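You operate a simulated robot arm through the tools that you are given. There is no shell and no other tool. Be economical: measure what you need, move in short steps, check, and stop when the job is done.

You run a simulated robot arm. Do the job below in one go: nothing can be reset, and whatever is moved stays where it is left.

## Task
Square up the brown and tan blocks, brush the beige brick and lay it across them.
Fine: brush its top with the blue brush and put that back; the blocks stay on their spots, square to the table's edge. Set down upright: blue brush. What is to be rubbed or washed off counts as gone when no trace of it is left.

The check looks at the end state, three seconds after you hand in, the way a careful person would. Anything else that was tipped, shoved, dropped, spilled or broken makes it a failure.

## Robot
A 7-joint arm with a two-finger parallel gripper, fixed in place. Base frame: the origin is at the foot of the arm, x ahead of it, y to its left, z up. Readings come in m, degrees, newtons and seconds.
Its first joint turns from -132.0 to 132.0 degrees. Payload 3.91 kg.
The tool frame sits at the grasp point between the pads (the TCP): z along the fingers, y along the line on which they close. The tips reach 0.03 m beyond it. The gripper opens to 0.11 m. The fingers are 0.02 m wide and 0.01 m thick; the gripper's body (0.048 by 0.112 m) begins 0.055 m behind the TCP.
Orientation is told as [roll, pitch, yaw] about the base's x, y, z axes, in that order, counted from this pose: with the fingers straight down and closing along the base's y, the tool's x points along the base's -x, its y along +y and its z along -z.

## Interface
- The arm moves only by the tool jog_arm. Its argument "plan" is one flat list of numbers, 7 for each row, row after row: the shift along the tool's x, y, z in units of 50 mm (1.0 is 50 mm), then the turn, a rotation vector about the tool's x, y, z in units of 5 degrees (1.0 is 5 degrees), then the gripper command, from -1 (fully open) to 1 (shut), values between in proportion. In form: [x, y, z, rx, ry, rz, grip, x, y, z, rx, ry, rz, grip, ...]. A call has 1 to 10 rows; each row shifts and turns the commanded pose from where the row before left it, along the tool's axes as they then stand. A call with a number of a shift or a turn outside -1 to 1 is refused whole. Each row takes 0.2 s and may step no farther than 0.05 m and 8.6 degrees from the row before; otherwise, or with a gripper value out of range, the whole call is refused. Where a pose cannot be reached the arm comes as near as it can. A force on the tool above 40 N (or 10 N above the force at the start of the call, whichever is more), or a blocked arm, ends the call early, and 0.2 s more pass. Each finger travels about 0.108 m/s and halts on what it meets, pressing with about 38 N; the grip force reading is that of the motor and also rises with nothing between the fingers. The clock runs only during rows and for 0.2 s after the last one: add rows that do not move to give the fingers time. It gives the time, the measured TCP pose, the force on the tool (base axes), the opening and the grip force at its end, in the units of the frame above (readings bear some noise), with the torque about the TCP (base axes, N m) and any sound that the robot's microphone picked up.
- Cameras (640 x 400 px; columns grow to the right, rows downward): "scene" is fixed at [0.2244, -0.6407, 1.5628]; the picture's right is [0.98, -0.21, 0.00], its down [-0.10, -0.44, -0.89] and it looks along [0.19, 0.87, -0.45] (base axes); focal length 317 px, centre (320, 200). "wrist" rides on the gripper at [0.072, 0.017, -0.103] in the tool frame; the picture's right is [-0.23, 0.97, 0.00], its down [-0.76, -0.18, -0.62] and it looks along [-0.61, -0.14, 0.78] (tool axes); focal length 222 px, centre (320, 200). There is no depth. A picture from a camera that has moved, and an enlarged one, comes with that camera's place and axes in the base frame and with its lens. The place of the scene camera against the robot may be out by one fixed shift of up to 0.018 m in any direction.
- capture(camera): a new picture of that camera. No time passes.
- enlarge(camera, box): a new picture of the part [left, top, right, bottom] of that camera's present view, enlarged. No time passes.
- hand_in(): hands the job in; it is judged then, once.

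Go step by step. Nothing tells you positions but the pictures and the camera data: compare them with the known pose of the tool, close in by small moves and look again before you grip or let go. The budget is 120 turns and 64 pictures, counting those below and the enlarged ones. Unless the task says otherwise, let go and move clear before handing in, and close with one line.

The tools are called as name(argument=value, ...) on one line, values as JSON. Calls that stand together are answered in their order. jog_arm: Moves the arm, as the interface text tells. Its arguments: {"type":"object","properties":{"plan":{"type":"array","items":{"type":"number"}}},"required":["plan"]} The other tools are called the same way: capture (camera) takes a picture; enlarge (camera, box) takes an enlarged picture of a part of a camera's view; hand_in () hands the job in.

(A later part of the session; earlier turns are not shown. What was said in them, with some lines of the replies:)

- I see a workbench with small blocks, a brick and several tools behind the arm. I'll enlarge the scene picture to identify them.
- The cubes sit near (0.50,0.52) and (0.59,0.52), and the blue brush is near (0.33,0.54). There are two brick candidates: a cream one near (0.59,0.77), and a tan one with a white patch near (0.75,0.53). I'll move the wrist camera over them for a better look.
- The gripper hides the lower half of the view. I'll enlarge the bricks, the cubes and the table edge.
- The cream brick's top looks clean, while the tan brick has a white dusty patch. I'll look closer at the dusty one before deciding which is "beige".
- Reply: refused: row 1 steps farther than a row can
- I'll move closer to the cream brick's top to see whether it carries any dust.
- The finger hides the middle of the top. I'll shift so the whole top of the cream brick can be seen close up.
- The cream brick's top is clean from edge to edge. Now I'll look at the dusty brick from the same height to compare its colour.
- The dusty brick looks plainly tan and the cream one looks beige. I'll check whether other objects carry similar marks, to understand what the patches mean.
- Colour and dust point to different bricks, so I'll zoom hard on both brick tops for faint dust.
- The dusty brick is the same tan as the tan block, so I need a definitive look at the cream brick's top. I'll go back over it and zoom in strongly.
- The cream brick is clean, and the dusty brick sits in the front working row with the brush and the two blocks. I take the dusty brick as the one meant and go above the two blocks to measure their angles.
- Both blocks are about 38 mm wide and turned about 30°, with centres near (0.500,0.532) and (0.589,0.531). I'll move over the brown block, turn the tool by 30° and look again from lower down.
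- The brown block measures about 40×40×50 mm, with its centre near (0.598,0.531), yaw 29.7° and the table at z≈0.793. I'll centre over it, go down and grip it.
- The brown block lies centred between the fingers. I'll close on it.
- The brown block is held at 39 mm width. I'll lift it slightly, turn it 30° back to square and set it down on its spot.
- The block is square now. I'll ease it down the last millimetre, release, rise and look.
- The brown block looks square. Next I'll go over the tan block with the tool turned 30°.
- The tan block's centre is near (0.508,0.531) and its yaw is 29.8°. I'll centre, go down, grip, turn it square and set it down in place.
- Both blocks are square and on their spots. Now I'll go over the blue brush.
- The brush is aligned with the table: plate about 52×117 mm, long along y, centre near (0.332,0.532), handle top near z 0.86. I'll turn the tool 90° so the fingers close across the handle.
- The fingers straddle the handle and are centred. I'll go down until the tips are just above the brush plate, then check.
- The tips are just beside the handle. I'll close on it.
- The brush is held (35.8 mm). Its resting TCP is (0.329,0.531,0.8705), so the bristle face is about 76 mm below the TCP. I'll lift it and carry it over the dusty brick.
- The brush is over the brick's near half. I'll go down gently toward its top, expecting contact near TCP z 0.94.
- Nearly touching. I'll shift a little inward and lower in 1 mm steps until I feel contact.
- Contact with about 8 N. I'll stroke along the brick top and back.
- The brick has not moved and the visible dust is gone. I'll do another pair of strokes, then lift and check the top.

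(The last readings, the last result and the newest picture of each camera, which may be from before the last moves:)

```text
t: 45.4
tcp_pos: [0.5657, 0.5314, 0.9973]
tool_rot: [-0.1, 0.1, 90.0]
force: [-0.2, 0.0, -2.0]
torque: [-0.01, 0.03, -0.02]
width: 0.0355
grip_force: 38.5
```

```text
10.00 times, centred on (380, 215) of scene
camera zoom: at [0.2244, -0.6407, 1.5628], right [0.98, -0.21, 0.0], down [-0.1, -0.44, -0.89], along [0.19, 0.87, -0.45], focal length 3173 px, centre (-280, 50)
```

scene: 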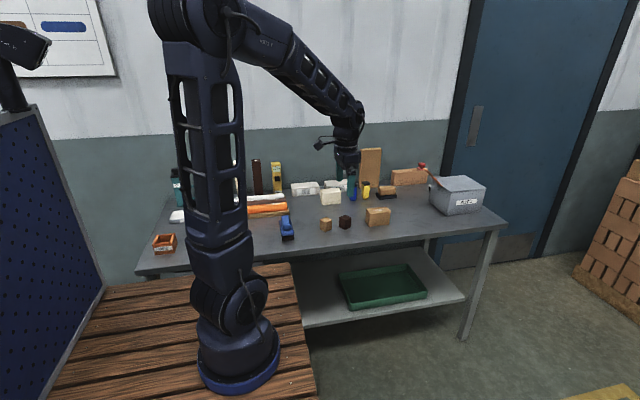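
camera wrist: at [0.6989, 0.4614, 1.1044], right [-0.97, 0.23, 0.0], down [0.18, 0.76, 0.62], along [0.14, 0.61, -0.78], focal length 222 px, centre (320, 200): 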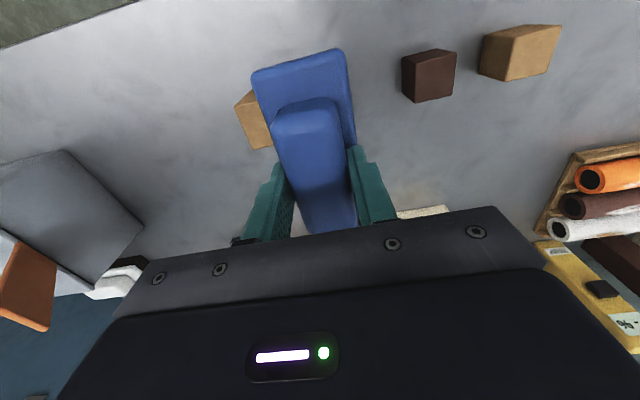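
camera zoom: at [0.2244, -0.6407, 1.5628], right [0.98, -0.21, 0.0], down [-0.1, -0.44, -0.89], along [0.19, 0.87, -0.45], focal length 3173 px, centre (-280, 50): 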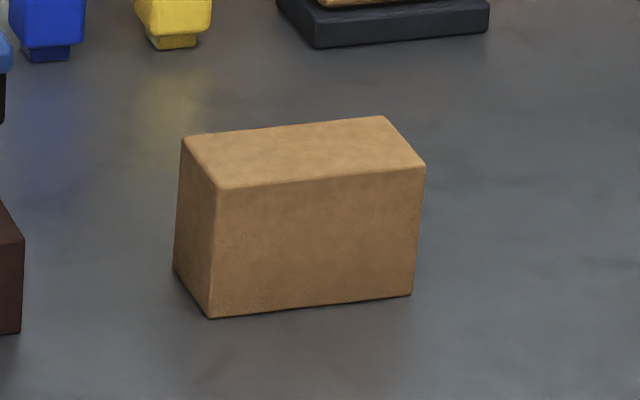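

The brick top is clean. Now I'll carry the brush back to its spot at (0.329,0.531).

jog_arm(plan=[0, 0.9, 0, 0, 0, 0, 0.8, 0, 0.9, 0, 0, 0, 0, 0.8, 0, 0.9, 0, 0, 0, 0, 0.8, 0, 0.9, 0, 0, 0, 0, 0.8, 0, 0.9, 0, 0, 0, 0, 0.8, 0, 0.24, 0.3, 0, 0, 0, 0.8, 0, 0, 0.7, 0, 0, 0, 0.8, 0, 0, 0.8, 0, 0, 0, 0.8, 0, 0, 0.5, 0, 0, 0, 0.8, 0, 0, 0, 0, 0, 0, 0.8])

```text
t: 47.6
tcp_pos: [0.3267, 0.5294, 0.8837]
tool_rot: [0.0, 0.1, 90.0]
force: [-0.9, -0.5, -0.5]
torque: [0.01, -0.02, 0.02]
width: 0.0355
grip_force: 38.1
```

I'll correct by 2 mm and lower the rest of the way to the table.

jog_arm(plan=[-0.02, -0.04, 0.1, 0, 0, 0, 0.8, 0, 0, 0.1, 0, 0, 0, 0.8, 0, 0, 0.05, 0, 0, 0, 0.8, 0, 0, 0, 0, 0, 0, 0.8])

```text
t: 48.6
tcp_pos: [0.3298, 0.5316, 0.8716]
tool_rot: [0.1, -0.1, 90.1]
force: [-0.2, -0.2, -1.4]
torque: [0.01, -0.01, 0.01]
width: 0.0357
grip_force: 38.0
```

jog_arm(plan=[0, 0, 0.02, 0, 0, 0, 0.8, 0, 0, 0.01, 0, 0, 0, 0.8, 0, 0, 0, 0, 0, 0, 0.8])

```text
t: 49.4
tcp_pos: [0.3297, 0.5326, 0.8706]
tool_rot: [0.0, 0.0, 90.1]
force: [-0.7, 0.0, 2.7]
torque: [0.12, 0.03, 0.04]
width: 0.0356
grip_force: 37.7
```

The brush rests on the table. I'll open, rise and look.

jog_arm(plan=[0, 0, 0, 0, 0, 0, 0.1, 0, 0, 0, 0, 0, 0, -0.3, 0, 0, 0, 0, 0, 0, -0.7, 0, 0, -0.4, 0, 0, 0, -1, 0, 0, -0.8, 0, 0, 0, -1, 0, 0, -0.8, 0, 0, 0, -1, 0, 0, -0.6, 0, 0, 0, -1, 0, 0, 0, 0, 0, 0, -1])

enlarge(camera="scene", box=[255, 170, 415, 250])

```text
t: 51.2
tcp_pos: [0.3297, 0.5315, 0.9994]
tool_rot: [0.0, 0.1, 90.0]
force: [-0.1, -0.2, -0.5]
torque: [0.0, -0.01, 0.01]
width: 0.1103
grip_force: 0.0
```

```text
4.00 times, centred on (335, 210) of scene
camera zoom: at [0.2244, -0.6407, 1.5628], right [0.98, -0.21, 0.0], down [-0.1, -0.44, -0.89], along [0.19, 0.87, -0.45], focal length 1269 px, centre (260, 160)
```

zoom: 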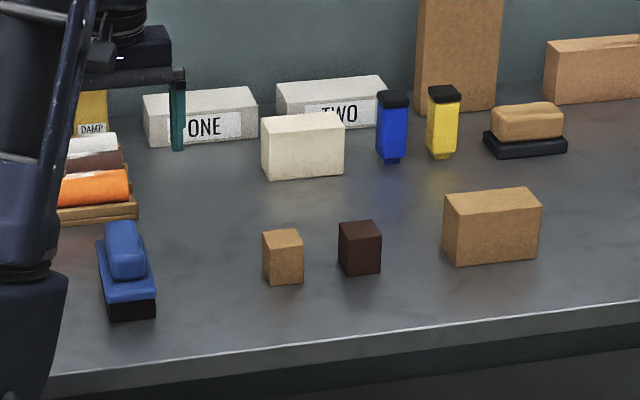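

The brush is back, upright. I'll rotate the tool back to yaw 0 and go over the brick.

jog_arm(plan=[0, 0, 0, 0, 0, 1, -1, 0, 0, 0, 0, 0, 1, -1, 0, 0, 0, 0, 0, 1, -1, 0, 0, 0, 0, 0, 1, -1, 0, 0, 0, 0, 0, 1, -1, 0, 0, 0, 0, 0, 1, -1, 0, 0, 0, 0, 0, 1, -1, 0, 0, 0, 0, 0, 1, -1, 0, 0, 0, 0, 0, 1, -1])

jog_arm(plan=[0, 0, 0, 0, 0, 1, -1, 0, 0, 0, 0, 0, 1, -1, 0, 0, 0, 0, 0, 1, -1, 0, 0, 0, 0, 0, 1, -1, 0, 0, 0, 0, 0, 1, -1, 0, 0, 0, 0, 0, 1, -1, 0, 0, 0, 0, 0, 1, -1, 0, 0, 0, 0, 0, 1, -1, 0, 0, 0, 0, 0, 1, -1])

jog_arm(plan=[-0.93, 0, 0, 0, 0, 0, -1, -0.93, 0, 0, 0, 0, 0, -1, -0.93, 0, 0, 0, 0, 0, -1, -0.93, 0, 0, 0, 0, 0, -1, -0.93, 0, 0, 0, 0, 0, -1, -0.93, 0, 0, 0, 0, 0, -1, -0.93, 0, 0, 0, 0, 0, -1, -0.93, 0, 0, 0, 0, 0, -1, -0.93, 0, 0, 0, 0, 0, -1, 0, 0, 0, 0, 0, 0, -1])

enlarge(camera="wrist", box=[250, 60, 410, 220])

```text
t: 53.2
tcp_pos: [0.3283, 0.5321, 0.9996]
tool_rot: [0.0, 0.0, 45.0]
force: [0.2, 0.1, 0.3]
torque: [0.01, 0.03, 0.03]
width: 0.1099
grip_force: 0.0
```

```text
t: 55.2
tcp_pos: [0.329, 0.5314, 1.0]
tool_rot: [0.0, 0.0, 0.0]
force: [-0.1, 0.0, -0.5]
torque: [-0.01, 0.0, 0.01]
width: 0.1102
grip_force: 0.0
```

```text
t: 57.4
tcp_pos: [0.748, 0.5347, 0.9986]
tool_rot: [-0.1, 0.0, 0.0]
force: [-0.5, 0.3, 0.3]
torque: [-0.02, -0.02, -0.01]
width: 0.1101
grip_force: 0.1
```

```text
2.50 times, centred on (330, 140) of wrist
camera zoom: at [0.6753, 0.5524, 1.1026], right [0.23, 0.97, 0.0], down [0.76, -0.18, 0.62], along [0.61, -0.14, -0.78], focal length 555 px, centre (295, 350)
```

zoom: 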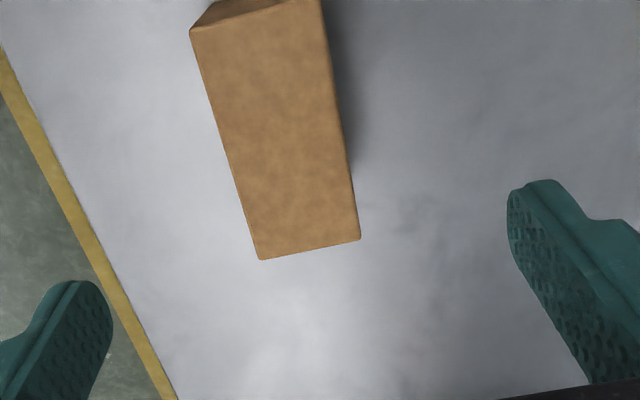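

The brick top is clean. The brick spans x 0.704–0.804 and y 0.506–0.554, with yaw about 0. I'll centre at (0.754,0.530), go down and grip.

jog_arm(plan=[-0.11, -0.09, 0, 0, 0, 0, -1, 0, 0, 0.8, 0, 0, 0, -1, 0, 0, 0.8, 0, 0, 0, -1, 0, 0, 0.8, 0, 0, 0, -1, 0, 0, 0.6, 0, 0, 0, -1, 0, 0, 0.07, 0, 0, 0, -1, 0, 0, 0, 0, 0, 0, -1])

capture(camera="wrist")

```text
t: 59.0
tcp_pos: [0.7536, 0.5264, 0.8454]
tool_rot: [0.0, 0.1, 0.0]
force: [1.3, 0.1, 0.3]
torque: [-0.03, -0.01, 0.01]
width: 0.11
grip_force: 0.1
```

```text
22 pictures are left
camera wrist: at [0.6814, 0.5446, 0.9495], right [0.23, 0.97, 0.0], down [0.76, -0.18, 0.62], along [0.61, -0.14, -0.78], focal length 222 px, centre (320, 200)
```

wrist: 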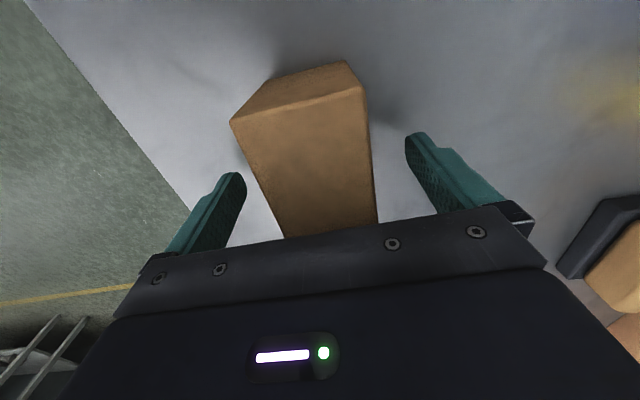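

The brick lies between the fingers. I'll correct 3 mm in y and close.

jog_arm(plan=[0, 0.07, 0, 0, 0, 0, -1, 0, 0, 0, 0, 0, 0, 0, 0, 0, 0, 0, 0, 0, 0.1, 0, 0, 0, 0, 0, 0, 0.3, 0, 0, 0, 0, 0, 0, 0.6, 0, 0, 0, 0, 0, 0, 0.6])

jog_arm(plan=[0, 0, -0.2, 0, 0, 0, 0.6, 0, 0, -0.5, 0, 0, 0, 0.6, 0, 0, -0.8, 0, 0, 0, 0.6, 0, 0, -0.7, 0, 0, 0, 0.6, 0, 0, 0, 0, 0, 0, 0.6])

```text
t: 60.4
tcp_pos: [0.7548, 0.5307, 0.8463]
tool_rot: [0.0, -0.1, 0.0]
force: [0.9, 1.5, 2.3]
torque: [-0.03, -0.04, 0.01]
width: 0.0499
grip_force: 37.9
```

```text
t: 61.6
tcp_pos: [0.7543, 0.5298, 0.9564]
tool_rot: [0.1, 0.0, 0.0]
force: [0.5, 0.7, -2.9]
torque: [0.01, -0.03, 0.02]
width: 0.0497
grip_force: 38.4
```

The brick is held and about 60 mm clear of the blocks. I'll carry it over their midpoint (0.553,0.531) and lower to just above them.

jog_arm(plan=[0.805, 0.03, 0, 0, 0, 0, 0.6, 0.805, 0, 0, 0, 0, 0, 0.6, 0.805, 0, 0, 0, 0, 0, 0.6, 0.805, 0, 0, 0, 0, 0, 0.6, 0.805, 0, 0, 0, 0, 0, 0.6, 0, 0, 0, 0, 0, 0, 0.6, 0, 0, 0.5, 0, 0, 0, 0.6, 0, 0, 0.4, 0, 0, 0, 0.6, 0, 0, 0.15, 0, 0, 0, 0.6, 0, 0, 0, 0, 0, 0, 0.6])

enlarge(camera="scene", box=[310, 185, 370, 240])

capture(camera="wrist")

```text
t: 63.8
tcp_pos: [0.5529, 0.5321, 0.9048]
tool_rot: [0.0, -0.1, 0.0]
force: [0.2, -0.7, -1.4]
torque: [0.03, -0.02, 0.02]
width: 0.0497
grip_force: 37.6
```

```text
7.27 times, centred on (340, 212) of scene
camera zoom: at [0.2244, -0.6407, 1.5628], right [0.98, -0.21, 0.0], down [-0.1, -0.44, -0.89], along [0.19, 0.87, -0.45], focal length 2308 px, centre (174, 109)
```

zoom: 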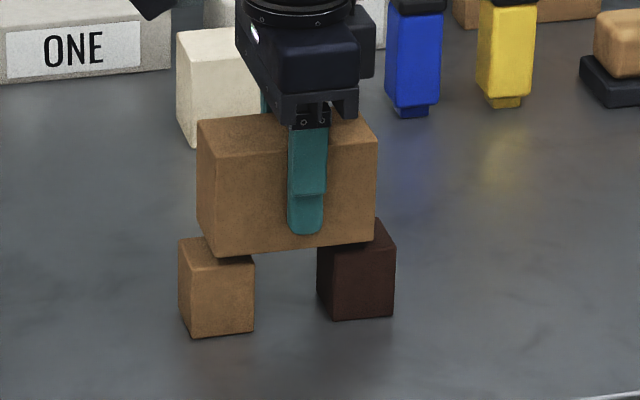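

```text
20 pictures are left
camera wrist: at [0.4799, 0.5498, 1.0076], right [0.23, 0.97, 0.0], down [0.76, -0.18, 0.62], along [0.61, -0.14, -0.78], focal length 222 px, centre (320, 200)
```

wrist: 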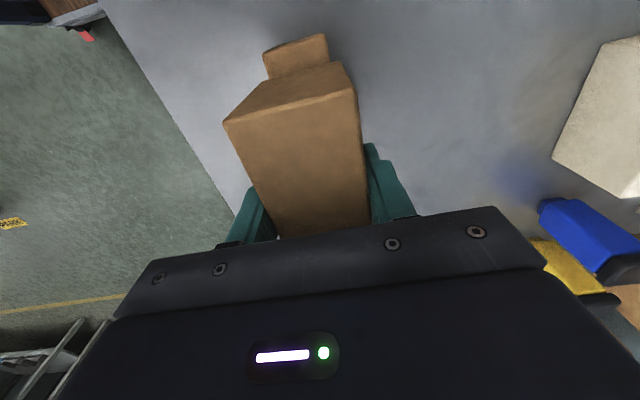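

The brick is centred over both blocks with a few millimetres of gap. I'll lower it in 1–2 mm steps to contact.

jog_arm(plan=[0, 0, 0.05, 0, 0, 0, 0.6, 0, 0, 0.04, 0, 0, 0, 0.6, 0, 0, 0.04, 0, 0, 0, 0.6, 0, 0, 0.02, 0, 0, 0, 0.6, 0, 0, 0, 0, 0, 0, 0.6])

```text
t: 65.0
tcp_pos: [0.5525, 0.5327, 0.8959]
tool_rot: [0.0, 0.0, 0.0]
force: [-0.4, -0.5, -2.8]
torque: [0.01, -0.03, 0.01]
width: 0.0496
grip_force: 38.0
```

jog_arm(plan=[0, 0, 0.02, 0, 0, 0, 0.6, 0, 0, 0.01, 0, 0, 0, 0.6, 0, 0, 0, 0, 0, 0, 0.6])

```text
t: 65.8
tcp_pos: [0.5522, 0.5329, 0.8963]
tool_rot: [0.1, -0.1, 0.0]
force: [1.5, 0.4, 8.4]
torque: [-0.03, 0.08, 0.03]
width: 0.0502
grip_force: 37.8
```

The brick rests on both blocks (8 N, small torque). I'll open, rise and look.

jog_arm(plan=[0, 0, 0, 0, 0, 0, 0.05, 0, 0, 0, 0, 0, 0, -0.2, 0, 0, 0, 0, 0, 0, -0.6, 0, 0, 0, 0, 0, 0, -1, 0, 0, -0.5, 0, 0, 0, -1, 0, 0, -0.8, 0, 0, 0, -1, 0, 0, -0.8, 0, 0, 0, -1, 0.5, 0, -0.8, 0, 0, 0, -1, 0, 0, 0, 0, 0, 0, -1])

enlarge(camera="scene", box=[255, 170, 415, 250])

capture(camera="wrist")

```text
t: 67.8
tcp_pos: [0.5262, 0.5325, 1.0425]
tool_rot: [0.1, 0.0, 0.0]
force: [-0.1, -0.4, -0.1]
torque: [0.0, 0.03, -0.04]
width: 0.11
grip_force: 0.0
```

```text
4.00 times, centred on (335, 210) of scene
camera zoom: at [0.2244, -0.6407, 1.5628], right [0.98, -0.21, 0.0], down [-0.1, -0.44, -0.89], along [0.19, 0.87, -0.45], focal length 1269 px, centre (260, 160)
```

zoom: 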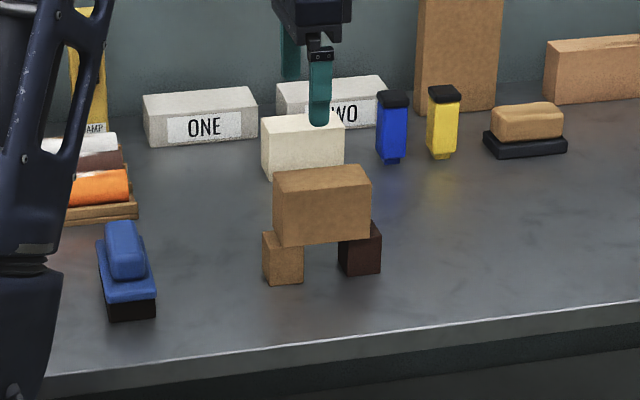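

```text
18 pictures are left
camera wrist: at [0.4546, 0.549, 1.1462], right [0.23, 0.97, 0.0], down [0.76, -0.18, 0.62], along [0.61, -0.14, -0.78], focal length 222 px, centre (320, 200)
```

wrist: 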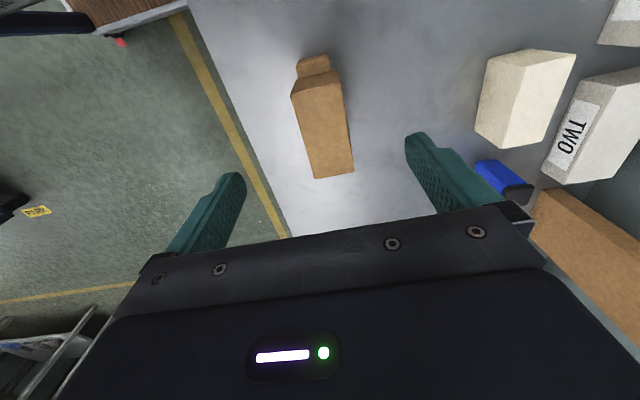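

The brick lies level across both blocks. One last enlarged check for dust traces on its top.

enlarge(camera="wrist", box=[270, 40, 380, 190])

```text
2.67 times, centred on (325, 115) of wrist
camera zoom: at [0.4546, 0.549, 1.1462], right [0.23, 0.97, 0.0], down [0.76, -0.18, 0.62], along [0.61, -0.14, -0.78], focal length 592 px, centre (307, 427)
```

zoom: 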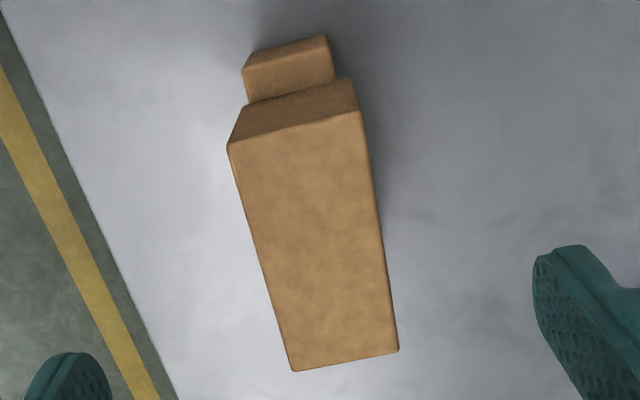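

The brick top shows no dust, the blocks are square under it, the brush stands upright in its place and the gripper is clear. I'm handing in.

hand_in()

```text
The job is handed in.
```

I squared both blocks on their spots, brushed the dusty brick until no dust showed, put the blue brush back upright, and laid the brick across the blocks. One doubt remains: "beige" could also mean the clean cream brick at the back. I chose the tan-coloured one because it was the only brick with dust on it.
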